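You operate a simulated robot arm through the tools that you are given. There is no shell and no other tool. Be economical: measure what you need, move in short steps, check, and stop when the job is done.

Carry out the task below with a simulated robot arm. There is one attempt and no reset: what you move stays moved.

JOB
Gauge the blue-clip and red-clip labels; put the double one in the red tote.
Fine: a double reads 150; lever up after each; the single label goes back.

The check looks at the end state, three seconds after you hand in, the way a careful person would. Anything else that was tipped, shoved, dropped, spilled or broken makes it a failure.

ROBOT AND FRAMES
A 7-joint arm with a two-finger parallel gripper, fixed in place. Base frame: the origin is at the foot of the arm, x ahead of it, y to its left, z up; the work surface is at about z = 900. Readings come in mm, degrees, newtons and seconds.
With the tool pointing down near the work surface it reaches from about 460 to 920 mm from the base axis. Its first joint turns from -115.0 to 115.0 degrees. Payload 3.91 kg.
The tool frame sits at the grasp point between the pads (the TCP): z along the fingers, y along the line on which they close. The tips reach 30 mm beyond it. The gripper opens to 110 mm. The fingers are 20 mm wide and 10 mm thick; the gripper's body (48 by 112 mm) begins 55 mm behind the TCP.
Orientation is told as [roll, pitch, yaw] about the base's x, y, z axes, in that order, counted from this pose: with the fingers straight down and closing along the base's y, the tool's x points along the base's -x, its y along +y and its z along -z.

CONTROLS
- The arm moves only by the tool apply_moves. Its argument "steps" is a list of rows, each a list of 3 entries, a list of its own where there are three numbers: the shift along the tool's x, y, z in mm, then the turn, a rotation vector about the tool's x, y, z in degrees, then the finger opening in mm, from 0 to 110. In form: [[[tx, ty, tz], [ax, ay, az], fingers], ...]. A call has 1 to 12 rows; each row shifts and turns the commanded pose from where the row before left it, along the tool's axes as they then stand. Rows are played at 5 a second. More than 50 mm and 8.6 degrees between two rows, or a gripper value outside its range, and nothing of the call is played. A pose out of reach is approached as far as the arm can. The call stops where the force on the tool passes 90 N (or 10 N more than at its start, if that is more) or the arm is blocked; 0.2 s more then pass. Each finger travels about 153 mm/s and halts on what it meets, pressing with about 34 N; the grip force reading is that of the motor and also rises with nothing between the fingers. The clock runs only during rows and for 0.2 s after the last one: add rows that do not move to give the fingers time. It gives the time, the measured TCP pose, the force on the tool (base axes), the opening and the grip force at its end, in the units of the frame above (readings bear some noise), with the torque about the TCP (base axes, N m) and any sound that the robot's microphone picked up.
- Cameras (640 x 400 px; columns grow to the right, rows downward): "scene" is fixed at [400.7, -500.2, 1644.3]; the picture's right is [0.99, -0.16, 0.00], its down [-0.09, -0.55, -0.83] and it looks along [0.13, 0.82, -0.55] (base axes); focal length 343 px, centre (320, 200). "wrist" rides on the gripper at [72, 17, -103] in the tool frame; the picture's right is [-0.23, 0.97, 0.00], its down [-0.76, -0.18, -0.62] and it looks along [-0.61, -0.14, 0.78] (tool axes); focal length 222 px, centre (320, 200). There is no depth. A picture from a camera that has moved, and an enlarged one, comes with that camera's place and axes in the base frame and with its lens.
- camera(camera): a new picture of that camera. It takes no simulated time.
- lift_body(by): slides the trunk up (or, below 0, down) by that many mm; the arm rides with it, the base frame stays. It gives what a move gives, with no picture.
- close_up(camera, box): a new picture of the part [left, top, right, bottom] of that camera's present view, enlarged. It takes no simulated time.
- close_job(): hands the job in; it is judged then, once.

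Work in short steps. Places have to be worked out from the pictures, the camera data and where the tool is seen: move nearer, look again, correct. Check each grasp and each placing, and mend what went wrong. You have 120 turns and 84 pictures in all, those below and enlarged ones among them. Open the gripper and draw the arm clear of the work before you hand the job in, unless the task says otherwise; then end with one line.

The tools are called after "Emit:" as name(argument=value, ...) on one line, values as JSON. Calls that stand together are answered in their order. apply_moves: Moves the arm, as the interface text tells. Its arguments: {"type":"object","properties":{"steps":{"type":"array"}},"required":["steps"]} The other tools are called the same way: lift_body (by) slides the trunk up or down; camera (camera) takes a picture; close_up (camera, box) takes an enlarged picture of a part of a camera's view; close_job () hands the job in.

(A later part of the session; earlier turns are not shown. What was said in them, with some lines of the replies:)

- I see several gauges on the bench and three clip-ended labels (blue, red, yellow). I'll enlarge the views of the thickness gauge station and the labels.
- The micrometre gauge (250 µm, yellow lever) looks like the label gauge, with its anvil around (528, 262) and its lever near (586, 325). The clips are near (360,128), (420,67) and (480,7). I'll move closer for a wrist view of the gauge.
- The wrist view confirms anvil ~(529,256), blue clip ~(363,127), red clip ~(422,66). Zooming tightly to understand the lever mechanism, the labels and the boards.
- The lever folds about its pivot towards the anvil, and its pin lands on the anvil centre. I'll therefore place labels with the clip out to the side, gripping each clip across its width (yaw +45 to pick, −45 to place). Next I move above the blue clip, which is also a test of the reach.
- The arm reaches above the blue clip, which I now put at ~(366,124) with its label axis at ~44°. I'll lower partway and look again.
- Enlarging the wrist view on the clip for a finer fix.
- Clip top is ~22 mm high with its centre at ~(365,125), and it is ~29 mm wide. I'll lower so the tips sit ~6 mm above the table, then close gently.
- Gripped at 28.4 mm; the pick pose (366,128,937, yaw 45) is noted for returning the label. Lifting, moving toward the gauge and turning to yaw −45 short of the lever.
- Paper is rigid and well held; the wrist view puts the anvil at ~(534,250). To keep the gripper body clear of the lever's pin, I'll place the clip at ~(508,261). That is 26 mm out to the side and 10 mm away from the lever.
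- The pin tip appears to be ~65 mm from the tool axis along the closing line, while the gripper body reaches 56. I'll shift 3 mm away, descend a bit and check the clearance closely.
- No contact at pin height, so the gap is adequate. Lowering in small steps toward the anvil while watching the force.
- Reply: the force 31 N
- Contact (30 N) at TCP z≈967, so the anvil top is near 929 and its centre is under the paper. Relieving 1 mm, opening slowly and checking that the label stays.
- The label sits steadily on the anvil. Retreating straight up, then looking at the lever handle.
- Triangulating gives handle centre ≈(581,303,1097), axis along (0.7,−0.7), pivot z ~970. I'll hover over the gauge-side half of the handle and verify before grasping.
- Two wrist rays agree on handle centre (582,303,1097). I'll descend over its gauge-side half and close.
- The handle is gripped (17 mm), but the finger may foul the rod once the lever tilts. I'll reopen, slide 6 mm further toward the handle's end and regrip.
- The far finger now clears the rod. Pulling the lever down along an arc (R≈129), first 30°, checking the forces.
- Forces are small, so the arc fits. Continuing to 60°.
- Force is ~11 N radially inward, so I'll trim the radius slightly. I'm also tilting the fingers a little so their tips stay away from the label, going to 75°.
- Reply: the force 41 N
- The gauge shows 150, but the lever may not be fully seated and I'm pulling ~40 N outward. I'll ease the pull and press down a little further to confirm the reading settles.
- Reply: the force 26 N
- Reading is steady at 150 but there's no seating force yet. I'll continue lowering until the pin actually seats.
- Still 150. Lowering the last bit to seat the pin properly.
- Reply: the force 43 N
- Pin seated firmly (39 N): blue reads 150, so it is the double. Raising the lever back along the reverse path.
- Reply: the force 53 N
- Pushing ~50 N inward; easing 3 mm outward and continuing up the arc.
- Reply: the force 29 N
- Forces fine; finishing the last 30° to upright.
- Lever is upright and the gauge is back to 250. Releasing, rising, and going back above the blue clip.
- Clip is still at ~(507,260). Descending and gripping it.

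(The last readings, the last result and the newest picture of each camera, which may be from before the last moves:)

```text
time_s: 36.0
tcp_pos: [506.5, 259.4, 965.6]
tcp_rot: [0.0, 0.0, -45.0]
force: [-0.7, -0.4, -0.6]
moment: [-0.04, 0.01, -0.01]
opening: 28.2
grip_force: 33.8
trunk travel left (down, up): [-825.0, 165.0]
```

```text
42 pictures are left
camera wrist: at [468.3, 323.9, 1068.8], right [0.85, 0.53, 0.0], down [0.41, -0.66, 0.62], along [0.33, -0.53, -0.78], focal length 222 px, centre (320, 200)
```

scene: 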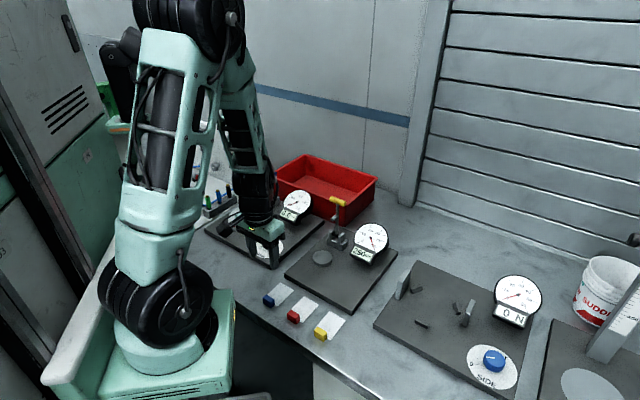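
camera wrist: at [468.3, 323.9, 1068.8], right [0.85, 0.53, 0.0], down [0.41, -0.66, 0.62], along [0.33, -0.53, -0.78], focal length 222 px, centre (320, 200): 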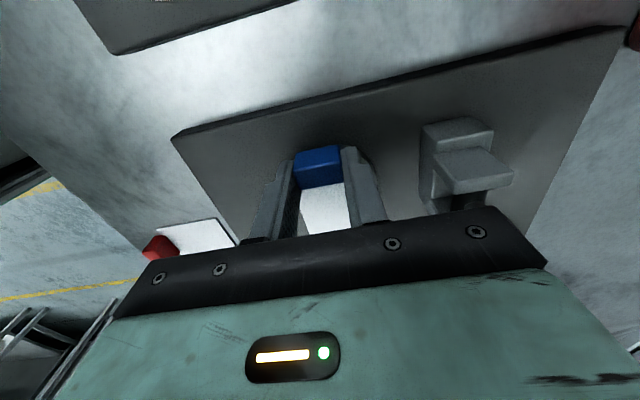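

Gripped. The red tote's rim corners work out at about (630,427), (800,593), (584,847) and (395,715), rim z≈985. I'll lift to ~1180 and carry over to (600,606).

Emit:
apply_moves(steps=[[[0, 0, -15], [0, 0, 0], 22], [[0, 0, -40], [0, 0, 0], 22], [[0, 0, -40], [0, 0, 0], 22], [[0, 0, -40], [0, 0, 0], 22], [[0, 0, -40], [0, 0, 0], 22], [[0, 0, -40], [0, 0, 0], 22]])

Emit:
apply_moves(steps=[[[22.4, 39, 0], [0, 0, 0], 22], [[22.4, 39, 0], [0, 0, 0], 22], [[22.4, 39, 0], [0, 0, 0], 22], [[22.4, 39, 0], [0, 0, 0], 22], [[22.4, 39, 0], [0, 0, 0], 22], [[22.4, 39, 0], [0, 0, 0], 22], [[22.4, 39, 0], [0, 0, 0], 22], [[22.4, 39, 0], [0, 0, 0], 22], [[0, 0, 0], [0, 0, 0], 22]])

Emit:
camera(camera="wrist")

Emit:
camera(camera="scene")

```text
time_s: 37.4
tcp_pos: [507.6, 261.6, 1181.6]
tcp_rot: [0.0, 0.0, -45.0]
force: [0.3, -0.7, 0.0]
moment: [-0.02, 0.03, -0.04]
opening: 28.5
grip_force: 33.7
trunk travel left (down, up): [-825.0, 165.0]
```

```text
time_s: 39.4
tcp_pos: [571.5, 497.9, 1179.2]
tcp_rot: [0.0, 0.1, -45.0]
force: [0.8, -0.2, 0.6]
moment: [-0.01, -0.01, 0.02]
opening: 28.5
grip_force: 34.2
out of reach, approached as far as the arm can: row 6, 7, 8
trunk travel left (down, up): [-825.0, 165.0]
```

```text
41 pictures are left
camera wrist: at [532.6, 562.2, 1283.2], right [0.85, 0.53, 0.0], down [0.41, -0.66, 0.62], along [0.33, -0.53, -0.78], focal length 222 px, centre (320, 200)
```

wrist: 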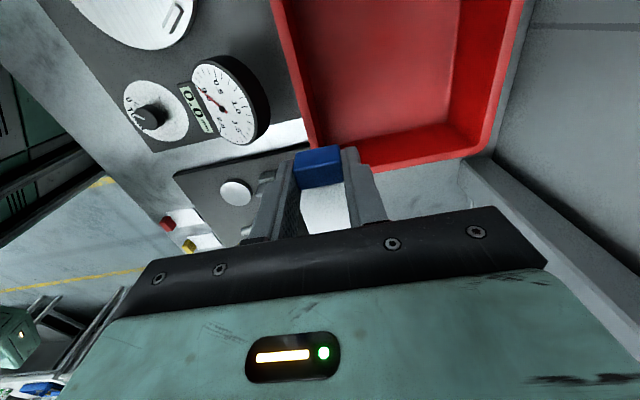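

```text
40 pictures are left
```

scene: 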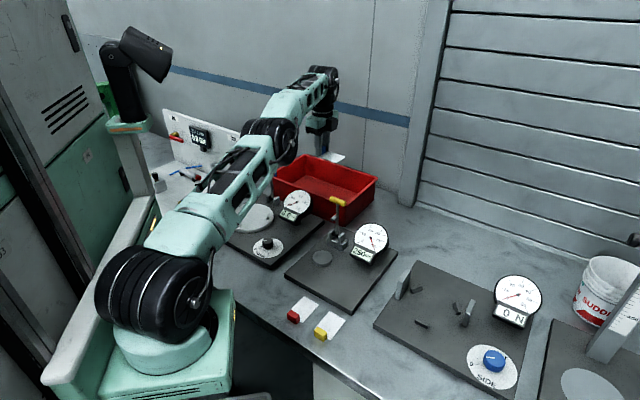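

The far target is out of reach at this height, and I'm right over the tote's front edge. Reach grows lower down, so I'll descend to ~1080 (still above the rim) and see.

Emit:
apply_moves(steps=[[[0, 0, 40], [0, 0, 0], 22], [[0, 0, 30], [0, 0, 0], 22], [[0, 0, 20], [0, 0, 0], 22], [[0, 0, 0], [0, 0, 0], 22]])

```text
time_s: 40.4
tcp_pos: [572.4, 496.1, 1090.4]
tcp_rot: [0.0, 0.0, -45.0]
force: [0.6, -0.3, -0.5]
moment: [0.0, 0.0, 0.0]
opening: 28.4
grip_force: 33.8
trunk travel left (down, up): [-825.0, 165.0]
```

Moving to a nearer drop point (620,560), which keeps the whole label inside the tote.

Emit:
apply_moves(steps=[[[6, 27, 0], [0, 0, 0], 22], [[5, 26, 0], [0, 0, 0], 22], [[0, 26, 0], [0, 0, 0], 22], [[0, 0, 0], [0, 0, 0], 22]])

Emit:
camera(camera="wrist")

```text
time_s: 41.4
tcp_pos: [585.1, 504.7, 1088.4]
tcp_rot: [0.1, 0.0, -45.0]
force: [0.1, -0.8, -0.3]
moment: [-0.02, 0.0, 0.01]
opening: 28.6
grip_force: 33.7
out of reach, approached as far as the arm can: row 1, 2, 3
trunk travel left (down, up): [-825.0, 165.0]
```

```text
39 pictures are left
camera wrist: at [545.5, 568.1, 1191.8], right [0.85, 0.53, 0.0], down [0.41, -0.66, 0.62], along [0.33, -0.53, -0.78], focal length 222 px, centre (320, 200)
```

wrist: 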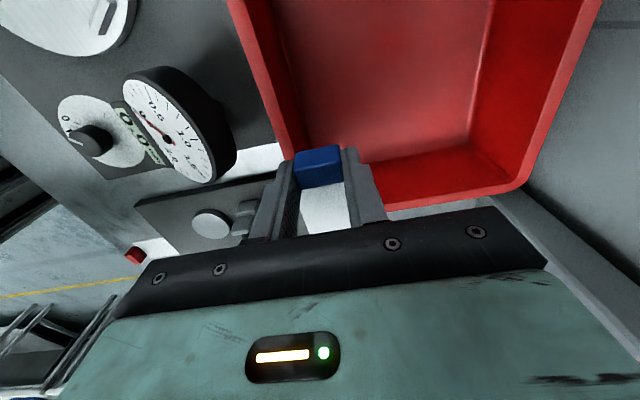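

Reach is limited by the low shoulder. I'll raise the trunk 150 mm, which also lifts the tool, and then come down and outward.

Emit:
lift_body(by=150)

Emit:
apply_moves(steps=[[[0, 0, 45], [0, 0, 0], 22], [[0, 0, 45], [0, 0, 0], 22], [[0, 0, 45], [0, 0, 0], 22], [[0, 0, 30], [0, 0, 0], 22], [[5, 22, 0], [0, 0, 0], 22], [[5, 21, 0], [0, 0, 0], 22], [[5, 21, 0], [0, 0, 0], 22], [[0, 0, 0], [0, 0, 0], 22]])

Emit:
camera(camera="wrist")

```text
time_s: 43.1
tcp_pos: [584.4, 504.6, 1237.7]
tcp_rot: [0.0, 0.0, -44.9]
force: [0.8, -0.7, -0.1]
moment: [0.0, 0.01, -0.01]
opening: 28.7
grip_force: 33.7
trunk travel left (down, up): [-975.0, 15.0]
```

```text
time_s: 45.0
tcp_pos: [577.2, 497.3, 1073.5]
tcp_rot: [0.0, 0.0, -45.0]
force: [-0.4, -0.5, -0.4]
moment: [0.02, 0.0, 0.03]
opening: 28.4
grip_force: 34.1
out of reach, approached as far as the arm can: row 3, 4, 5, 6, 7
trunk travel left (down, up): [-975.0, 15.0]
```

```text
38 pictures are left
camera wrist: at [538.6, 561.8, 1177.6], right [0.85, 0.53, 0.0], down [0.41, -0.66, 0.62], along [0.33, -0.53, -0.78], focal length 222 px, centre (320, 200)
```

wrist: 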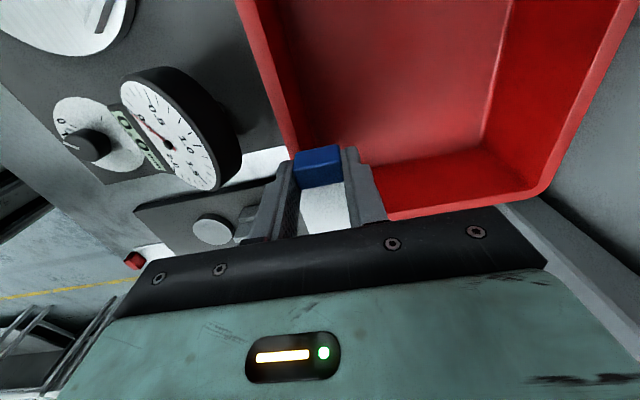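

Radius peaks near 775 with this wrist yaw, so orientation seems to be limiting it. I'll turn the tool toward the radial direction (yaw ≈ +41), which should extend the reach; the label then points into the tote.

Emit:
apply_moves(steps=[[[0, 0, 0], [0, 0, -7.8], 22], [[0, 0, 0], [0, 0, -7.8], 22], [[0, 0, 0], [0, 0, -7.8], 22], [[0, 0, 0], [0, 0, -7.8], 22], [[0, 0, 0], [0, 0, -7.8], 22], [[0, 0, 0], [0, 0, -7.8], 22], [[0, 0, 0], [0, 0, -7.8], 22], [[0, 0, 0], [0, 0, -7.8], 22], [[0, 0, 0], [0, 0, -7.8], 22], [[0, 0, 0], [0, 0, -7.8], 22], [[0, 0, 0], [0, 0, -7.8], 22]])

Emit:
apply_moves(steps=[[[-25, 0, 0], [0, 0, 0], 22], [[-25, 0, 0], [0, 0, 0], 22], [[-25, 0, 0], [0, 0, 0], 22], [[0, 0, 0], [0, 0, 0], 22]])

Emit:
camera(camera="wrist")

```text
time_s: 47.4
tcp_pos: [576.8, 497.8, 1073.8]
tcp_rot: [0.0, 0.0, 40.9]
force: [0.0, -0.3, 0.5]
moment: [0.0, 0.03, -0.02]
opening: 28.4
grip_force: 33.5
trunk travel left (down, up): [-975.0, 15.0]
```

```text
time_s: 48.4
tcp_pos: [601.0, 485.9, 1086.7]
tcp_rot: [0.1, 0.1, 40.9]
force: [1.2, -0.2, -0.7]
moment: [0.01, -0.02, -0.01]
opening: 28.6
grip_force: 33.8
out of reach, approached as far as the arm can: row 1, 2, 3
trunk travel left (down, up): [-975.0, 15.0]
```

```text
37 pictures are left
camera wrist: at [534.1, 452.6, 1190.8], right [-0.46, 0.89, 0.0], down [0.69, 0.36, 0.62], along [0.55, 0.29, -0.78], focal length 222 px, centre (320, 200)
```

wrist: 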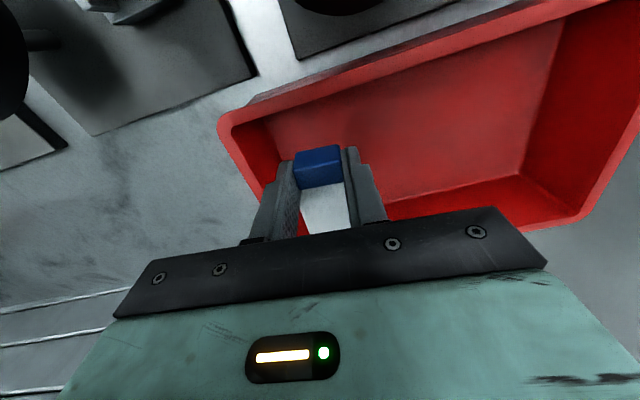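

Reach is still odd; I'll look at the arm's configuration.

Emit:
camera(camera="scene")

```text
36 pictures are left
```

scene: 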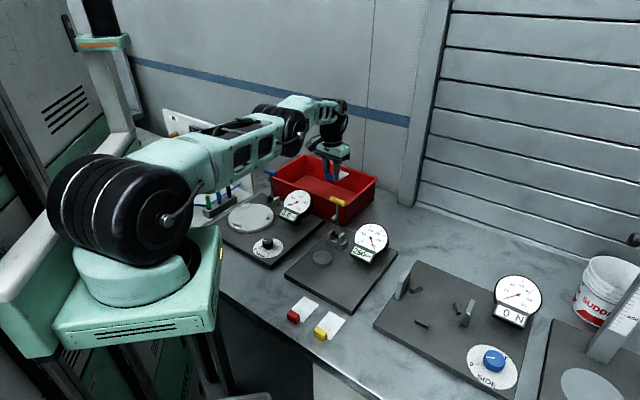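

The arm is stretched nearly horizontal, so tool-down reach tops out near 773 mm. Tilting the fingers outward ~24° will gain the missing reach. I'll tilt, then move outward and along the tote.

Emit:
apply_moves(steps=[[[0, 0, 0], [0, -8, 0], 22], [[0, 0, 0], [0, -8, 0], 22], [[0, 0, 0], [0, -8, 0], 22], [[0, 18, 0], [0, 0, 0], 22], [[0, 17, 0], [0, 0, 0], 22], [[-18, 0, 8], [0, 0, 0], 22], [[-18, 0, 8], [0, 0, 0], 22], [[-18, 0, 8], [0, 0, 0], 22], [[0, 0, 0], [0, 0, 0], 22]])

Emit:
camera(camera="wrist")

Emit:
close_up(camera="scene", box=[250, 80, 400, 230])

```text
time_s: 50.4
tcp_pos: [621.3, 550.3, 1085.6]
tcp_rot: [0.0, -24.0, 40.8]
force: [0.0, 0.6, -0.5]
moment: [0.02, -0.03, 0.03]
opening: 28.2
grip_force: 34.2
trunk travel left (down, up): [-975.0, 15.0]
```

```text
35 pictures are left
camera wrist: at [529.2, 494.1, 1150.8], right [-0.48, 0.87, 0.09], down [0.45, 0.15, 0.88], along [0.75, 0.46, -0.47], focal length 222 px, centre (320, 200)
```

wrist: 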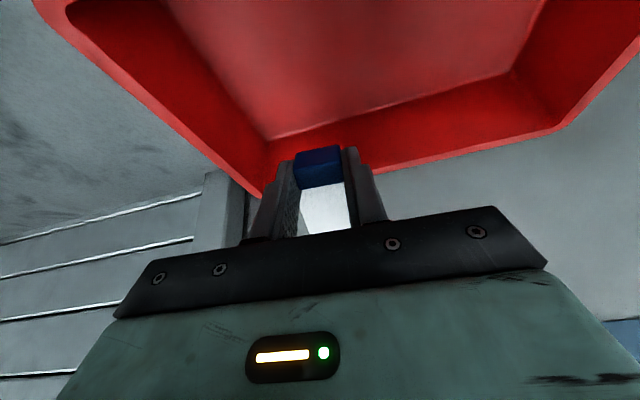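

```text
2.67 times, centred on (325, 155) of scene
camera zoom: at [400.7, -500.2, 1644.3], right [0.99, -0.16, 0.0], down [-0.09, -0.55, -0.83], along [0.13, 0.82, -0.55], focal length 914 px, centre (307, 320)
```

zoom: 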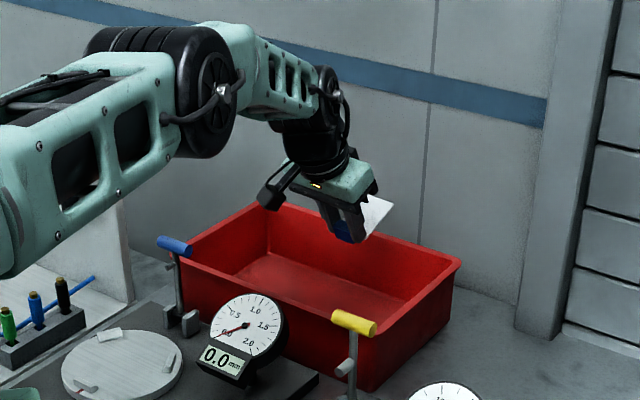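

Well over the tote. I'll go 28 mm further out, to keep the wrist camera clear of the left gauge, then lower the whole arm with the trunk.

Emit:
apply_moves(steps=[[[-13, -5, 6], [0, 0, 0], 22], [[-13, -5, 6], [0, 0, 0], 22], [[0, 0, 0], [0, 0, 0], 22]])

Emit:
lift_body(by=-80)

Emit:
camera(camera="wrist")

Emit:
close_up(camera="scene", box=[250, 100, 400, 250])

```text
time_s: 51.1
tcp_pos: [638.0, 552.3, 1087.4]
tcp_rot: [0.0, -23.9, 40.8]
force: [0.1, -1.2, 0.1]
moment: [0.02, 0.01, -0.03]
opening: 28.5
grip_force: 34.2
out of reach, approached as far as the arm can: row 1, 2
trunk travel left (down, up): [-975.0, 15.0]
```

```text
time_s: 52.3
tcp_pos: [638.3, 552.6, 1006.4]
tcp_rot: [0.1, -23.9, 40.9]
force: [0.6, -0.5, 0.7]
moment: [0.0, -0.04, -0.03]
opening: 28.5
grip_force: 34.0
trunk travel left (down, up): [-895.0, 95.0]
```

```text
33 pictures are left
camera wrist: at [545.9, 495.3, 1072.2], right [-0.48, 0.87, 0.09], down [0.45, 0.15, 0.88], along [0.75, 0.46, -0.47], focal length 222 px, centre (320, 200)
```

wrist: 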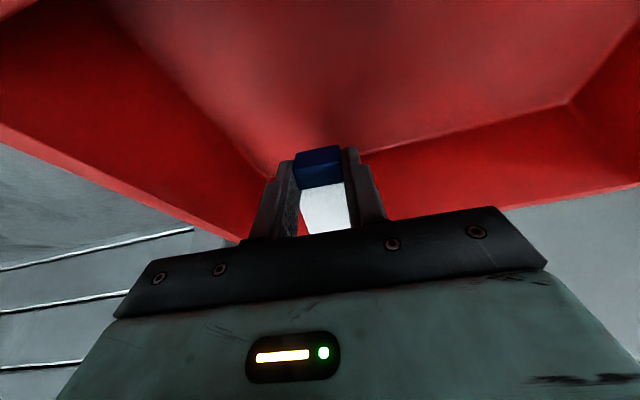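

```text
2.67 times, centred on (325, 175) of scene
camera zoom: at [400.7, -500.2, 1644.3], right [0.99, -0.16, 0.0], down [-0.09, -0.55, -0.83], along [0.13, 0.82, -0.55], focal length 914 px, centre (307, 267)
```

zoom: 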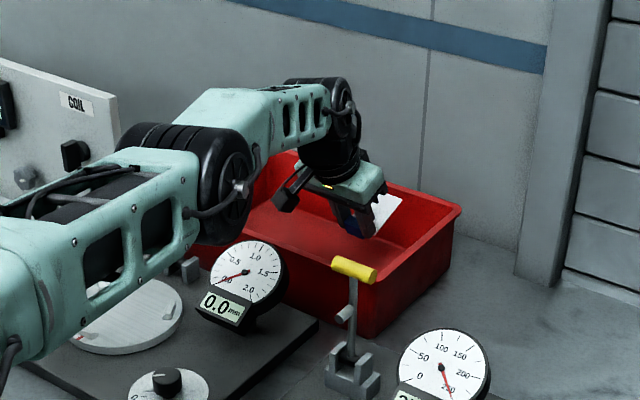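

Clearances look fine. Lowering another 45 mm to bring the clip near the tote floor.

Emit:
lift_body(by=-42)

Emit:
close_up(camera="scene", box=[290, 130, 390, 230])

```text
time_s: 53.2
tcp_pos: [638.7, 552.1, 964.4]
tcp_rot: [0.0, -24.1, 40.7]
force: [-0.5, -0.2, -0.3]
moment: [-0.02, -0.01, 0.01]
opening: 28.4
grip_force: 34.0
trunk travel left (down, up): [-853.0, 137.0]
```

```text
4.00 times, centred on (340, 180) of scene
camera zoom: at [400.7, -500.2, 1644.3], right [0.99, -0.16, 0.0], down [-0.09, -0.55, -0.83], along [0.13, 0.82, -0.55], focal length 1371 px, centre (240, 280)
```

zoom: 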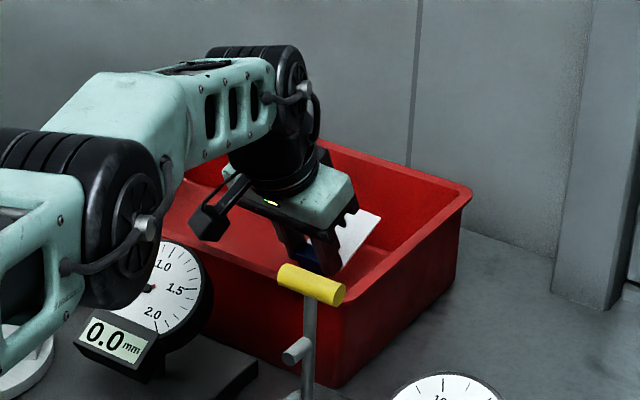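

Lowering 12 mm more, then releasing.

Emit:
lift_body(by=-12)

Emit:
apply_moves(steps=[[[0, 0, 0], [0, 0, 0], 28], [[0, 0, 0], [0, 0, 0], 34], [[0, 0, 0], [0, 0, 0], 42], [[0, 0, 0], [0, 0, 0], 50], [[0, 0, 0], [0, 0, 0], 50]])

Emit:
camera(camera="wrist")

```text
time_s: 53.8
tcp_pos: [637.9, 552.1, 953.8]
tcp_rot: [-0.1, -24.0, 40.8]
force: [0.0, 0.2, -0.6]
moment: [0.0, -0.03, 0.0]
opening: 28.5
grip_force: 33.8
trunk travel left (down, up): [-841.0, 149.0]
```

```text
time_s: 55.0
tcp_pos: [640.2, 552.8, 952.8]
tcp_rot: [0.0, -24.0, 40.8]
force: [-0.5, 0.5, 0.3]
moment: [-0.02, -0.01, 0.02]
opening: 50.2
grip_force: 0.0
trunk travel left (down, up): [-841.0, 149.0]
```

```text
30 pictures are left
camera wrist: at [545.9, 495.3, 1018.1], right [-0.48, 0.87, 0.09], down [0.45, 0.15, 0.88], along [0.75, 0.46, -0.47], focal length 222 px, centre (320, 200)
```

wrist: 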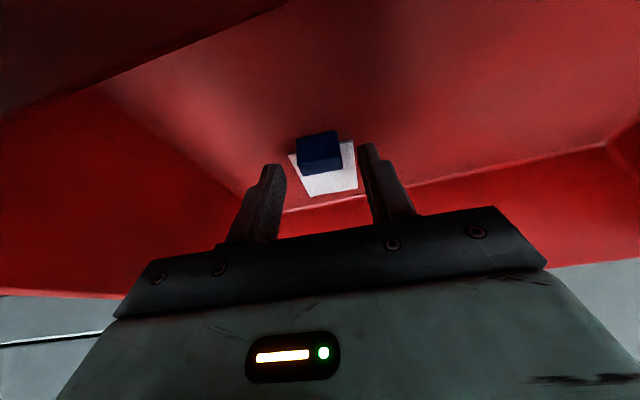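

Blue label lies flat on the tote floor. Withdrawing upward, un-tilting, and moving back to the label area.

Emit:
lift_body(by=140)

Emit:
apply_moves(steps=[[[36, 0, -16], [0, 0, 0], 50], [[36, 0, -16], [0, 0, 0], 50], [[36, 0, -16], [0, 0, 0], 50], [[0, 0, 0], [0, 8, 0], 50], [[0, 0, 0], [0, 8, 0], 50], [[0, 0, 0], [0, 8, 0], 50], [[45, 0, -5], [0, 0, 0], 50], [[40, 0, -25], [0, 0, 0], 50], [[40, 0, -25], [0, 0, 0], 50], [[10, 0, -40], [0, 0, 0], 50], [[0, 0, -40], [0, 0, 0], 50], [[0, 0, 0], [0, 0, -4.2], 50]])

Emit:
lift_body(by=-155)

```text
time_s: 56.6
tcp_pos: [638.7, 552.2, 1093.6]
tcp_rot: [0.0, -23.9, 40.8]
force: [-0.3, 0.2, 0.0]
moment: [0.0, 0.0, 0.03]
opening: 49.9
grip_force: 0.1
trunk travel left (down, up): [-981.0, 9.0]
```

```text
time_s: 59.2
tcp_pos: [446.7, 387.6, 1228.3]
tcp_rot: [0.0, 0.0, 44.9]
force: [-0.4, -0.1, -0.3]
moment: [0.0, -0.01, -0.01]
opening: 50.1
grip_force: 0.1
trunk travel left (down, up): [-981.0, 9.0]
```

```text
time_s: 61.0
tcp_pos: [445.9, 387.7, 1071.0]
tcp_rot: [0.0, 0.0, 45.0]
force: [0.1, 0.7, 0.3]
moment: [0.0, -0.01, 0.0]
opening: 50.2
grip_force: 0.1
trunk travel left (down, up): [-826.0, 164.0]
```

Now over to the red clip at ~(422,66).

Emit:
apply_moves(steps=[[[30.5, -26.3, 0], [0, 0, 0], 55], [[30.5, -26.3, 0], [0, 0, 0], 55], [[30.5, -26.3, 0], [0, 0, 0], 55], [[30.5, -26.3, 0], [0, 0, 0], 55], [[30.5, -26.3, 0], [0, 0, 0], 55], [[30.5, -26.3, 0], [0, 0, 0], 55], [[30.5, -26.3, 0], [0, 0, 0], 55], [[30.5, -26.3, 0], [0, 0, 0], 55], [[0, 0, 40], [0, 0, 0], 55], [[0, 0, 40], [0, 0, 0], 55], [[0, 0, 0], [0, 0, 0], 55]])

Emit:
close_up(camera="wrist", box=[250, 80, 400, 210])

```text
time_s: 63.4
tcp_pos: [426.0, 70.1, 991.4]
tcp_rot: [0.1, 0.1, 44.9]
force: [0.5, -0.1, -1.4]
moment: [-0.03, 0.02, -0.01]
opening: 55.0
grip_force: 0.0
out of reach, approached as far as the arm can: row 8
trunk travel left (down, up): [-826.0, 164.0]
```

```text
3.08 times, centred on (325, 145) of wrist
camera zoom: at [363.0, 30.1, 1095.6], right [-0.53, 0.85, 0.0], down [0.66, 0.41, 0.62], along [0.53, 0.33, -0.78], focal length 684 px, centre (305, 369)
```

zoom: 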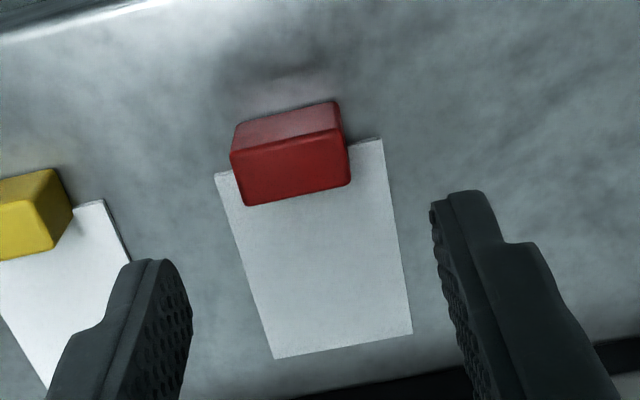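

Red clip centre ≈(425.5,65.5). Correcting by (+3.5, −3) in the tool frame, descending to grasp height and closing.

Emit:
apply_moves(steps=[[[3.5, -3, 10], [0, 0, 0], 55], [[0, 0, 15], [0, 0, 0], 55], [[0, 0, 15], [0, 0, 0], 55], [[0, 0, 14], [0, 0, 0], 55], [[0, 0, 0], [0, 0, 0], 55]])

Emit:
close_up(camera="wrist", box=[250, 100, 400, 230])

```text
time_s: 64.6
tcp_pos: [425.7, 64.9, 938.5]
tcp_rot: [0.0, 0.0, 45.0]
force: [1.0, -0.4, -0.1]
moment: [0.01, -0.02, -0.01]
opening: 55.0
grip_force: 0.0
trunk travel left (down, up): [-826.0, 164.0]
```

```text
3.08 times, centred on (325, 165) of wrist
camera zoom: at [362.8, 26.4, 1042.6], right [-0.53, 0.85, 0.0], down [0.66, 0.41, 0.62], along [0.53, 0.33, -0.78], focal length 684 px, centre (305, 308)
```

zoom: 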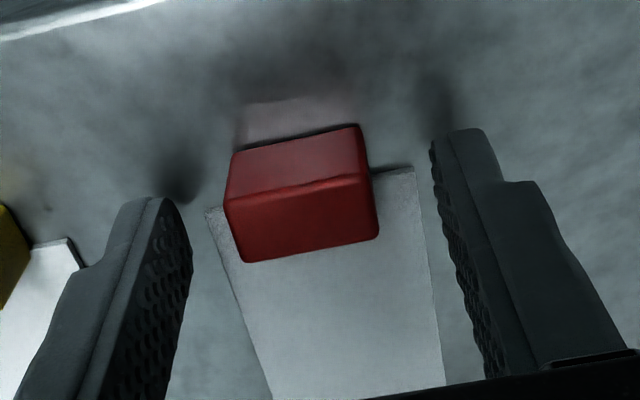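

Centred. Closing and lifting a little to verify.

Emit:
apply_moves(steps=[[[0, 0, 1], [0, 0, 0], 45], [[0, 0, 0], [0, 0, 0], 36], [[0, 0, 0], [0, 0, 0], 28], [[0, 0, 0], [0, 0, 0], 22], [[0, 0, 0], [0, 0, 0], 22]])

```text
time_s: 65.8
tcp_pos: [425.8, 64.7, 938.1]
tcp_rot: [0.0, -0.1, 44.9]
force: [-0.5, 0.2, -0.1]
moment: [0.0, 0.03, 0.01]
opening: 28.9
grip_force: 34.2
trunk travel left (down, up): [-826.0, 164.0]
```

Gripped at 28.9 mm (home pose 425.8, 64.7, 938, yaw 45). Lifting, moving to the staging point and turning to yaw −45.

Emit:
apply_moves(steps=[[[0, 0, -20], [0, 0, 0], 22], [[0, 0, -40], [0, 0, 0], 22], [[0, 0, -40], [0, 0, 0], 22], [[-35, 29, 0], [0, 0, 0], 22], [[-35, 29, 0], [0, 0, 0], 22], [[-35, 29, 0], [0, 0, 0], 22]])

Emit:
apply_moves(steps=[[[0, 0, 0], [0, 0, 7.5], 22], [[0, 0, 0], [0, 0, 7.5], 22], [[0, 0, 0], [0, 0, 7.5], 22], [[0, 0, 0], [0, 0, 7.5], 22], [[0, 0, 0], [0, 0, 7.5], 22], [[0, 0, 0], [0, 0, 7.5], 22], [[0, 0, 0], [0, 0, 7.5], 22], [[0, 0, 0], [0, 0, 7.5], 22], [[0, 0, 0], [0, 0, 7.5], 22], [[0, 0, 0], [0, 0, 7.5], 22], [[0, 0, 0], [0, 0, 7.5], 22], [[0, 0, 0], [0, 0, 7.5], 22]])

```text
time_s: 67.2
tcp_pos: [441.2, 206.9, 1036.1]
tcp_rot: [0.0, -0.1, 44.8]
force: [-1.0, 0.4, 0.2]
moment: [0.02, 0.01, 0.02]
opening: 28.3
grip_force: 33.9
out of reach, approached as far as the arm can: row 3
trunk travel left (down, up): [-826.0, 164.0]
```

```text
time_s: 69.8
tcp_pos: [442.8, 204.2, 1037.4]
tcp_rot: [0.0, 0.0, -45.2]
force: [0.2, -0.4, 0.6]
moment: [0.0, 0.0, 0.03]
opening: 28.6
grip_force: 34.1
trunk travel left (down, up): [-826.0, 164.0]
```

Moving to the same placing spot (506.4, 259.4) and down to just above the anvil.

Emit:
apply_moves(steps=[[[-2, 28, 0], [0, 0, 0], 22], [[-2, 28, 0], [0, 0, 0], 22], [[-2, 28, 0], [0, 0, 0], 22], [[0, 0, 20], [0, 0, 0], 22], [[0, 0, 20], [0, 0, 0], 22], [[0, 0, 20], [0, 0, 0], 22], [[0, 0, 5], [0, 0, 0], 22], [[0, 0, 0], [0, 0, 0], 22]])

Emit:
close_up(camera="scene", box=[290, 225, 360, 285])

```text
time_s: 71.6
tcp_pos: [505.0, 260.3, 972.0]
tcp_rot: [0.1, 0.0, -45.0]
force: [-0.9, -0.4, 0.5]
moment: [0.03, 0.0, -0.01]
opening: 28.6
grip_force: 33.8
trunk travel left (down, up): [-826.0, 164.0]
```

```text
6.67 times, centred on (325, 255) of scene
camera zoom: at [400.7, -500.2, 1644.3], right [0.99, -0.16, 0.0], down [-0.09, -0.55, -0.83], along [0.13, 0.82, -0.55], focal length 2285 px, centre (287, -167)
```

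zoom: 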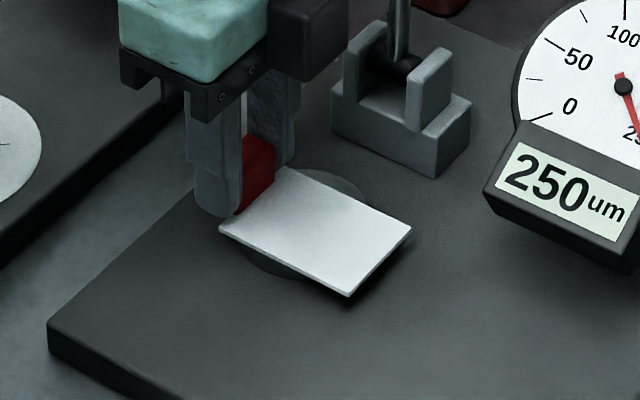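

Same placement as before. Lowering to contact.

Emit:
apply_moves(steps=[[[-1, 0.5, 3], [0, 0, 0], 22], [[0, 0, 2], [0, 0, 0], 22], [[0, 0, 0], [0, 0, 0], 22]])

```text
time_s: 72.4
tcp_pos: [507.5, 259.9, 969.2]
tcp_rot: [0.2, 0.1, -45.0]
force: [-1.8, -3.0, 28.7]
moment: [-0.31, -0.13, -0.02]
opening: 28.3
grip_force: 33.5
trunk travel left (down, up): [-826.0, 164.0]
```

Contact at 28.7 N. Relieving and opening, then rising clear.

Emit:
apply_moves(steps=[[[0, 0, -1], [0, 0, 0], 26], [[0, 0, 0], [0, 0, 0], 32], [[0, 0, 0], [0, 0, 0], 38], [[0, 0, 0], [0, 0, 0], 44], [[0, 0, 0], [0, 0, 0], 48], [[0, 0, -10], [0, 0, 0], 48], [[0, 0, -40], [0, 0, 0], 48], [[0, 0, -45], [0, 0, 0], 48], [[0, 0, -45], [0, 0, 0], 48], [[0, 0, -45], [0, 0, 0], 48], [[0, 0, -30], [0, 0, 0], 48], [[0, 0, 0], [0, 0, 0], 48]])

Emit:
close_up(camera="scene", box=[290, 190, 380, 290])

```text
time_s: 75.0
tcp_pos: [507.5, 259.4, 1182.3]
tcp_rot: [-0.1, 0.0, -45.1]
force: [0.5, 0.5, 0.3]
moment: [0.01, 0.0, -0.02]
opening: 48.1
grip_force: 0.0
trunk travel left (down, up): [-826.0, 164.0]
```

```text
4.00 times, centred on (335, 240) of scene
camera zoom: at [400.7, -500.2, 1644.3], right [0.99, -0.16, 0.0], down [-0.09, -0.55, -0.83], along [0.13, 0.82, -0.55], focal length 1371 px, centre (260, 40)
```

zoom: 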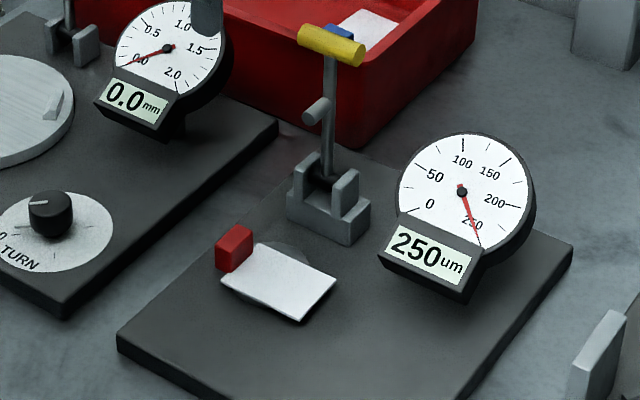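

Red label is in place; blue lies in the tote. Now grasping the lever handle at the same point as before.

Emit:
apply_moves(steps=[[[-20.5, 41, 0], [0, 0, 0], 48], [[-20.5, 41, 0], [0, 0, 0], 48], [[0, 0, 25], [0, 0, 0], 48], [[0, 0, 25], [0, 0, 0], 48], [[0, 0, 21], [0, 0, 0], 48], [[0, 0, 0], [0, 0, 0], 36], [[0, 0, 0], [0, 0, 0], 24], [[0, 0, 0], [0, 0, 0], 10], [[0, 0, 0], [0, 0, 0], 10]])

Emit:
close_up(camera="scene", box=[310, 180, 360, 230])

```text
time_s: 77.0
tcp_pos: [594.6, 290.0, 1112.1]
tcp_rot: [0.0, 0.0, -45.0]
force: [-1.2, -1.9, -2.5]
moment: [-0.02, 0.04, 0.02]
opening: 16.9
grip_force: 44.2
trunk travel left (down, up): [-826.0, 164.0]
```

```text
8.00 times, centred on (335, 205) of scene
camera zoom: at [400.7, -500.2, 1644.3], right [0.99, -0.16, 0.0], down [-0.09, -0.55, -0.83], along [0.13, 0.82, -0.55], focal length 2742 px, centre (200, 160)
```

zoom: 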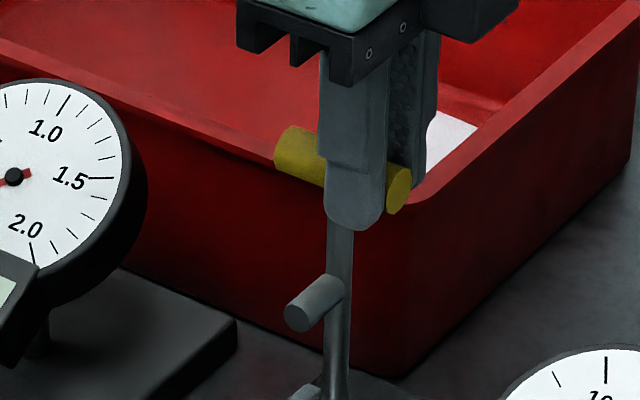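

Good grip. Pulling the lever down on the same arc to 60°.

Emit:
apply_moves(steps=[[[0, -16.8, 1.1], [0, 0, 0], 10], [[0, -16.6, 3.3], [0, 0, 0], 10], [[0, -16, 5.4], [0, 0, 0], 10], [[0, -15.1, 7.5], [0, 0, 0], 10], [[0, -13.5, 9.4], [0, 0, 0], 10], [[0, -12.2, 11.1], [0, 0, 0], 10], [[0, -10.6, 12.7], [0, 0, 0], 10], [[0, -8.9, 14], [0, 0, 0], 10], [[0, 0, 0], [0, 0, 0], 10]])

```text
time_s: 79.0
tcp_pos: [516.2, 212.2, 1048.0]
tcp_rot: [0.0, -0.1, -45.0]
force: [-1.7, 10.0, -1.7]
moment: [0.19, -0.17, 0.05]
opening: 17.0
grip_force: 45.8
trunk travel left (down, up): [-826.0, 164.0]
```

Forces low. Continuing with slight tilt toward seating.

Emit:
apply_moves(steps=[[[0, -3.0, 7.5], [4, 0, 0], 10], [[0, -1.2, 7.5], [4, 0, 0], 10], [[0, 0, 7.8], [3, 0, 0], 10], [[0, 0.4, 8], [2, 0, 0], 10], [[0, 1, 3], [0, 0, 0], 10], [[0, 2.5, 7], [0, 0, 0], 10], [[0, 2, 7], [0, 0, 0], 10], [[0, 0, 0], [0, 0, 0], 10]])

Emit:
close_up(camera="scene", box=[290, 210, 370, 290])

```text
time_s: 80.8
tcp_pos: [509.9, 205.3, 999.4]
tcp_rot: [-13.4, 0.0, -44.9]
force: [-21.2, -5.7, 0.0]
moment: [-0.15, 0.57, -0.1]
opening: 17.0
grip_force: 45.3
trunk travel left (down, up): [-826.0, 164.0]
```

```text
5.00 times, centred on (330, 250) of scene
camera zoom: at [400.7, -500.2, 1644.3], right [0.99, -0.16, 0.0], down [-0.09, -0.55, -0.83], along [0.13, 0.82, -0.55], focal length 1714 px, centre (270, -50)
```

zoom: 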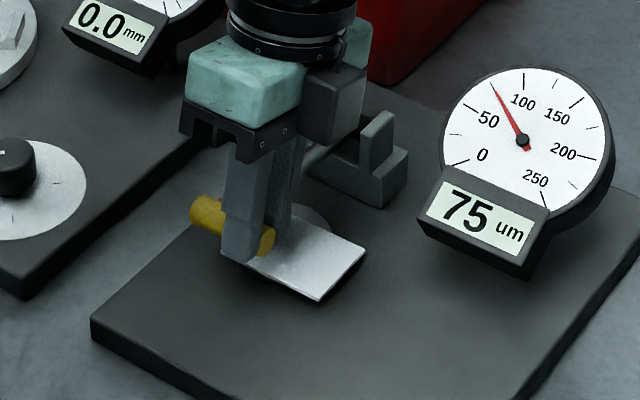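

Red reads 75 (single). I'll seat it fully for a sure reading before raising.

Emit:
apply_moves(steps=[[[0, -0.5, 6], [0, 0, 0], 10], [[0, 0, 6], [0, 0, 0], 10], [[0, 0, 0], [0, 0, 0], 10], [[0, 0, 0], [0, 0, 0], 10]])

Emit:
close_up(camera="scene", box=[290, 210, 370, 290])

```text
time_s: 81.8
tcp_pos: [509.3, 204.7, 987.4]
tcp_rot: [-12.9, 0.0, -45.0]
force: [-21.7, -1.6, 8.1]
moment: [0.12, 0.71, -0.16]
opening: 17.2
grip_force: 44.9
trunk travel left (down, up): [-826.0, 164.0]
```

```text
5.00 times, centred on (330, 250) of scene
camera zoom: at [400.7, -500.2, 1644.3], right [0.99, -0.16, 0.0], down [-0.09, -0.55, -0.83], along [0.13, 0.82, -0.55], focal length 1714 px, centre (270, -50)
```

zoom: 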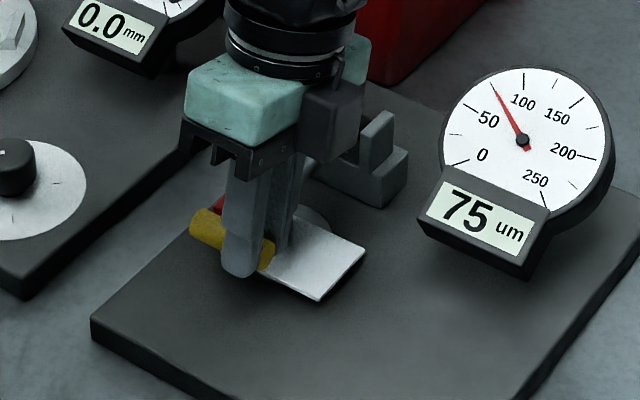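

Firm 75 with the lever fully down. Raising it along the reverse path.

Emit:
apply_moves(steps=[[[0, 0, -6], [0, 0, 0], 10], [[0, 0, -6], [0, 0, 0], 10], [[0, -2, -7], [0, 0, 0], 10], [[0, -2.5, -7], [0, 0, 0], 10], [[0, -1, -3], [0, 0, 0], 10], [[0, -0.4, -8], [-2, 0, 0], 10], [[0, 0, -7.8], [-3, 0, 0], 10], [[0, 1.2, -7.5], [-4, 0, 0], 10], [[0, 3, -7.5], [-4, 0, 0], 10], [[0, 0, 0], [0, 0, 0], 10]])

Emit:
apply_moves(steps=[[[0, 8.9, -14], [0, 0, 0], 10], [[0, 10.6, -12.7], [0, 0, 0], 10], [[0, 12.2, -11.1], [0, 0, 0], 10], [[0, 13.5, -9.4], [0, 0, 0], 10], [[0, 0, 0], [0, 0, 0], 10]])

```text
time_s: 84.0
tcp_pos: [516.3, 209.0, 1048.4]
tcp_rot: [-0.2, 0.0, -45.0]
force: [-26.7, -10.9, 11.0]
moment: [-0.6, 0.53, 0.11]
opening: 16.8
grip_force: 44.5
trunk travel left (down, up): [-826.0, 164.0]
```

```text
time_s: 85.2
tcp_pos: [551.0, 242.9, 1096.2]
tcp_rot: [0.3, -0.1, -45.0]
force: [-9.0, -10.1, 26.5]
moment: [-0.29, 0.12, 0.08]
opening: 17.2
grip_force: 45.4
trunk travel left (down, up): [-826.0, 164.0]
```

Emit:
apply_moves(steps=[[[0, 15.1, -9], [0, 0, 0], 10], [[0, 16, -5.4], [0, 0, 0], 10], [[0, 16.6, -3.3], [0, 0, 0], 10], [[0, 17.5, -1.1], [0, 0, 0], 10], [[0, 0, 0], [0, 0, 0], 10]])

Emit:
close_up(camera="scene", box=[280, 180, 390, 290])

```text
time_s: 86.4
tcp_pos: [596.1, 288.4, 1111.4]
tcp_rot: [0.0, 0.0, -45.0]
force: [-0.4, -6.8, 0.2]
moment: [-0.33, -0.14, 0.08]
opening: 17.1
grip_force: 44.6
trunk travel left (down, up): [-826.0, 164.0]
```

```text
3.64 times, centred on (335, 235) of scene
camera zoom: at [400.7, -500.2, 1644.3], right [0.99, -0.16, 0.0], down [-0.09, -0.55, -0.83], along [0.13, 0.82, -0.55], focal length 1247 px, centre (266, 73)
```

zoom: 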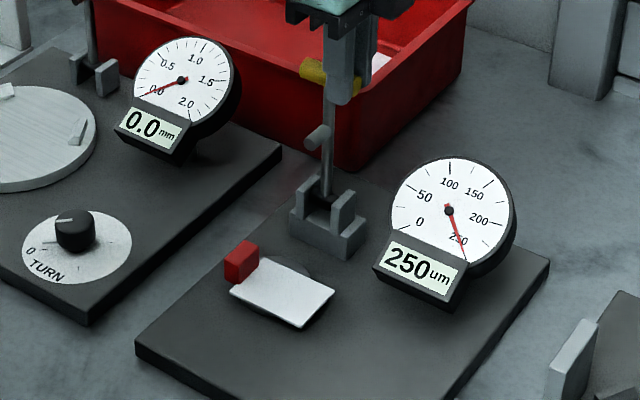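

Lever upright, gauge back to 250. Releasing, and going above the red clip.

Emit:
apply_moves(steps=[[[0, 0, 0], [0, 0, 0], 24], [[0, 0, 0], [0, 0, 0], 34], [[0, 0, 0], [0, 0, 0], 48], [[0, 0, -40], [0, 0, 0], 48], [[0, 0, -30], [0, 0, 0], 48], [[21, -42, 0], [0, 0, 0], 48], [[21, -41, 0], [0, 0, 0], 48], [[0, 0, 40], [0, 0, 0], 48], [[0, 0, 45], [0, 0, 0], 48], [[0, 0, 40], [0, 0, 0], 48], [[0, 0, 0], [0, 0, 0], 48]])

Emit:
close_up(camera="wrist", box=[250, 80, 400, 210])

```text
time_s: 88.8
tcp_pos: [505.2, 258.4, 1057.1]
tcp_rot: [0.0, -0.1, -45.0]
force: [0.3, -0.4, 0.0]
moment: [0.01, 0.02, -0.02]
opening: 48.5
grip_force: 0.1
trunk travel left (down, up): [-826.0, 164.0]
```

```text
3.08 times, centred on (325, 145) of wrist
camera zoom: at [466.9, 322.4, 1160.9], right [0.85, 0.53, 0.0], down [0.41, -0.66, 0.62], along [0.33, -0.53, -0.78], focal length 684 px, centre (305, 369)
```

zoom: 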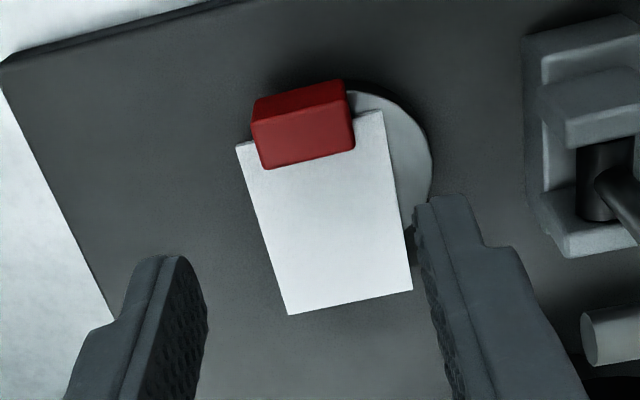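

Clip at ~(507,259). Descending and gripping at the same height as released (968).

Emit:
apply_moves(steps=[[[-0.6, 1.9, 40], [0, 0, 0], 48], [[0, 0, 34], [0, 0, 0], 48], [[0, 0, 15], [0, 0, 0], 48], [[0, 0, 0], [0, 0, 0], 36], [[0, 0, 0], [0, 0, 0], 28], [[0, 0, 0], [0, 0, 0], 22], [[0, 0, 0], [0, 0, 0], 22]])

Emit:
apply_moves(steps=[[[0, 0, -15], [0, 0, 0], 22], [[0, 0, -30], [0, 0, 0], 22], [[0, 0, -30], [0, 0, 0], 22], [[2, -28, 0], [0, 0, 0], 22], [[2, -28, 0], [0, 0, 0], 22], [[2, -28, 0], [0, 0, 0], 22], [[0, 0, 0], [0, 0, 0], 22]])

Emit:
close_up(camera="wrist", box=[230, 100, 420, 240])

```text
time_s: 90.4
tcp_pos: [507.7, 260.1, 968.4]
tcp_rot: [0.1, 0.0, -45.0]
force: [-0.2, 0.5, -0.3]
moment: [0.02, 0.02, -0.01]
opening: 28.5
grip_force: 34.3
trunk travel left (down, up): [-826.0, 164.0]
```

```text
time_s: 92.0
tcp_pos: [445.1, 204.4, 1045.0]
tcp_rot: [-0.1, 0.2, -45.0]
force: [-0.4, 0.5, -0.7]
moment: [0.0, 0.04, 0.0]
opening: 28.5
grip_force: 34.6
trunk travel left (down, up): [-826.0, 164.0]
```

```text
2.86 times, centred on (325, 170) of wrist
camera zoom: at [406.5, 269.2, 1148.1], right [0.85, 0.53, 0.0], down [0.41, -0.66, 0.62], along [0.33, -0.53, -0.78], focal length 635 px, centre (306, 286)
```

zoom: 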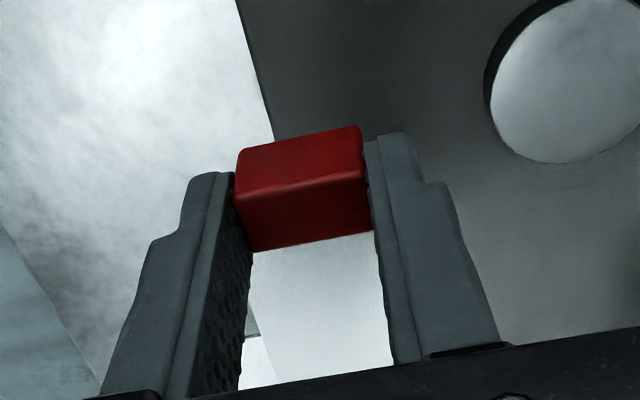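

Held well. Turning back to yaw +45, then moving over the red label's home spot (425.8, 64.7).

Emit:
apply_moves(steps=[[[0, 0, 0], [0, 0, -7.5], 22], [[0, 0, 0], [0, 0, -7.5], 22], [[0, 0, 0], [0, 0, -7.5], 22], [[0, 0, 0], [0, 0, -7.5], 22], [[0, 0, 0], [0, 0, -7.5], 22], [[0, 0, 0], [0, 0, -7.5], 22], [[0, 0, 0], [0, 0, -7.5], 22], [[0, 0, 0], [0, 0, -7.5], 22], [[0, 0, 0], [0, 0, -7.5], 22], [[0, 0, 0], [0, 0, -7.5], 22], [[0, 0, 0], [0, 0, -7.5], 22], [[0, 0, 0], [0, 0, -7.5], 22]])

Emit:
apply_moves(steps=[[[28, -21, 0], [0, 0, 0], 22], [[28, -21, 0], [0, 0, 0], 22], [[28, -21, 0], [0, 0, 0], 22], [[28, -21, 0], [0, 0, 0], 22], [[0, 0, 0], [0, 0, 0], 22]])

```text
time_s: 94.6
tcp_pos: [446.6, 204.6, 1043.4]
tcp_rot: [0.0, 0.0, 45.2]
force: [0.3, 0.1, 0.2]
moment: [0.04, -0.04, 0.0]
opening: 28.2
grip_force: 34.1
trunk travel left (down, up): [-826.0, 164.0]
```

```text
time_s: 95.8
tcp_pos: [428.2, 69.7, 1043.6]
tcp_rot: [0.0, 0.1, 45.0]
force: [0.2, 0.0, -0.9]
moment: [-0.01, 0.01, -0.02]
opening: 28.3
grip_force: 34.0
trunk travel left (down, up): [-826.0, 164.0]
```

Correcting the last few mm and lowering to just above the table.

Emit:
apply_moves(steps=[[[5.2, -1.8, 30], [0, 0, 0], 22], [[0, 0, 35], [0, 0, 0], 22], [[0, 0, 28], [0, 0, 0], 22], [[0, 0, 5], [0, 0, 0], 22], [[0, 0, 0], [0, 0, 0], 22]])

Emit:
close_up(camera="scene", box=[250, 265, 350, 345])

```text
time_s: 97.0
tcp_pos: [426.9, 66.8, 943.9]
tcp_rot: [0.0, -0.1, 45.0]
force: [-0.5, 0.2, -0.2]
moment: [0.0, -0.01, 0.0]
opening: 28.4
grip_force: 34.1
out of reach, approached as far as the arm can: row 1
trunk travel left (down, up): [-826.0, 164.0]
```

```text
5.00 times, centred on (300, 305) of scene
camera zoom: at [400.7, -500.2, 1644.3], right [0.99, -0.16, 0.0], down [-0.09, -0.55, -0.83], along [0.13, 0.82, -0.55], focal length 1714 px, centre (420, -325)
```

zoom: 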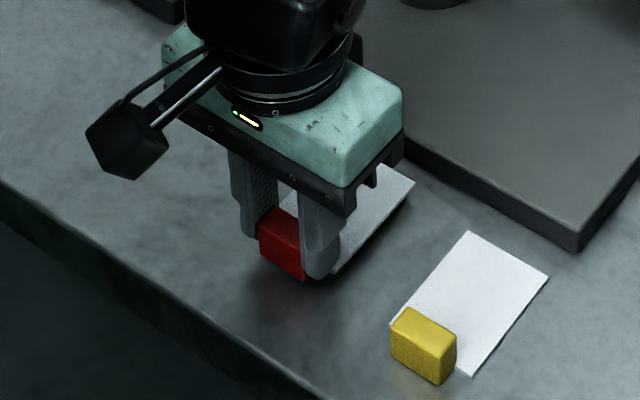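

Trimming 2 mm and lowering to the table.

Emit:
apply_moves(steps=[[[2.3, -0.7, 2], [0, 0, 0], 22], [[0, 0, 2.5], [0, 0, 0], 22], [[0, 0, 1], [0, 0, 0], 22], [[0, 0, 0], [0, 0, 0], 22]])

```text
time_s: 98.0
tcp_pos: [425.6, 65.2, 939.2]
tcp_rot: [-0.1, -0.1, 45.1]
force: [-0.2, -0.7, -0.4]
moment: [0.02, -0.03, -0.02]
opening: 28.6
grip_force: 33.7
trunk travel left (down, up): [-826.0, 164.0]
```

Emit:
apply_moves(steps=[[[0, 0, 0.8], [0, 0, 0], 22], [[0, 0, 0], [0, 0, 0], 22]])

```text
time_s: 98.6
tcp_pos: [425.2, 63.6, 939.4]
tcp_rot: [0.0, 0.0, 45.0]
force: [-0.2, 0.9, -0.5]
moment: [-0.04, 0.02, -0.01]
opening: 28.4
grip_force: 34.7
trunk travel left (down, up): [-826.0, 164.0]
```

No contact yet, about 1 mm to go. One more small step, then release and rise.

Emit:
apply_moves(steps=[[[0, 0, 0.9], [0, 0, 0], 22], [[0, 0, 0], [0, 0, 0], 26], [[0, 0, 0], [0, 0, 0], 32], [[0, 0, 0], [0, 0, 0], 40], [[0, 0, 0], [0, 0, 0], 50], [[0, 0, 0], [0, 0, 0], 50]])

Emit:
apply_moves(steps=[[[0, 0, -15], [0, 0, 0], 50], [[0, 0, -40], [0, 0, 0], 50], [[0, 0, -40], [0, 0, 0], 50], [[0, 0, -45], [0, 0, 0], 50], [[0, 0, -45], [0, 0, 0], 50], [[0, 0, -45], [0, 0, 0], 50]])

Emit:
camera(camera="scene")

Emit:
close_up(camera="scene", box=[250, 275, 350, 345])

Emit:
close_up(camera="scene", box=[260, 140, 400, 270])

```text
time_s: 100.0
tcp_pos: [426.0, 64.4, 938.7]
tcp_rot: [0.0, 0.0, 45.0]
force: [0.7, -0.6, 0.3]
moment: [0.01, 0.02, -0.02]
opening: 49.9
grip_force: 0.0
trunk travel left (down, up): [-826.0, 164.0]
```

```text
time_s: 101.4
tcp_pos: [430.4, 69.9, 1168.4]
tcp_rot: [0.0, 0.1, 45.0]
force: [1.2, 1.2, -1.2]
moment: [-0.06, 0.04, 0.01]
opening: 50.0
grip_force: 0.1
out of reach, approached as far as the arm can: row 3
trunk travel left (down, up): [-826.0, 164.0]
```

```text
18 pictures are left
```

scene: 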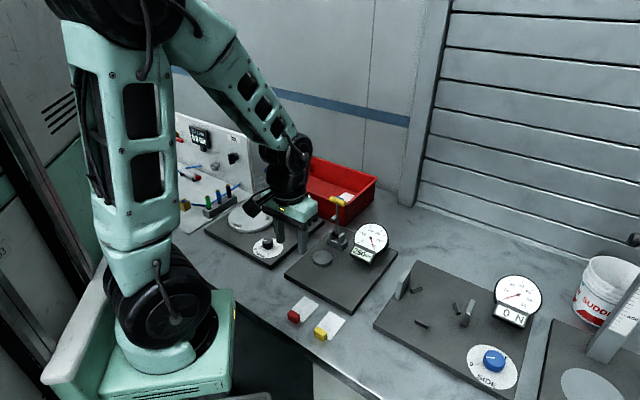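

```text
5.71 times, centred on (300, 310) of scene
camera zoom: at [400.7, -500.2, 1644.3], right [0.99, -0.16, 0.0], down [-0.09, -0.55, -0.83], along [0.13, 0.82, -0.55], focal length 1959 px, centre (434, -429)
```

zoom: 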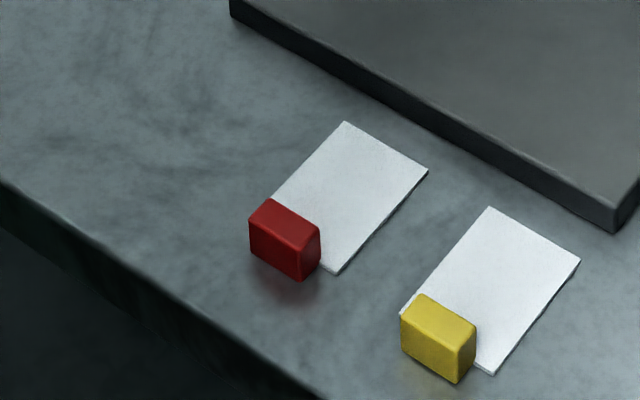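

```text
3.08 times, centred on (330, 205) of scene
camera zoom: at [400.7, -500.2, 1644.3], right [0.99, -0.16, 0.0], down [-0.09, -0.55, -0.83], along [0.13, 0.82, -0.55], focal length 1055 px, centre (289, 185)
```

zoom: 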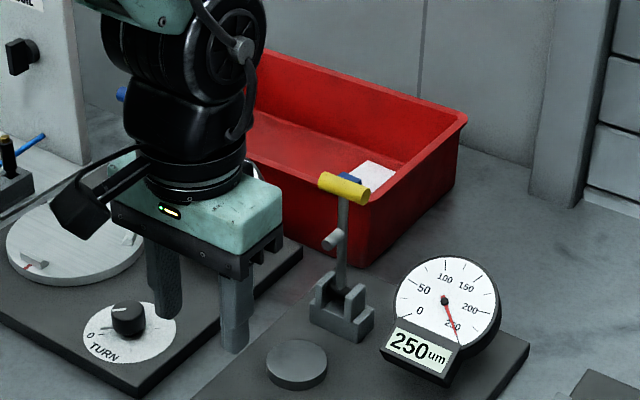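

The red label is back at its spot within ~1 mm. The blue one is in the red tote, the lever is up, nothing else has moved, and the gripper is open and clear. Handing in.

Emit:
close_job()

```text
The job is handed in.
```

The blue-clip label read 150 µm (the double) and is in the red tote; the red-clip label read 75 µm (single) and is back in its place, with the lever up after each reading.
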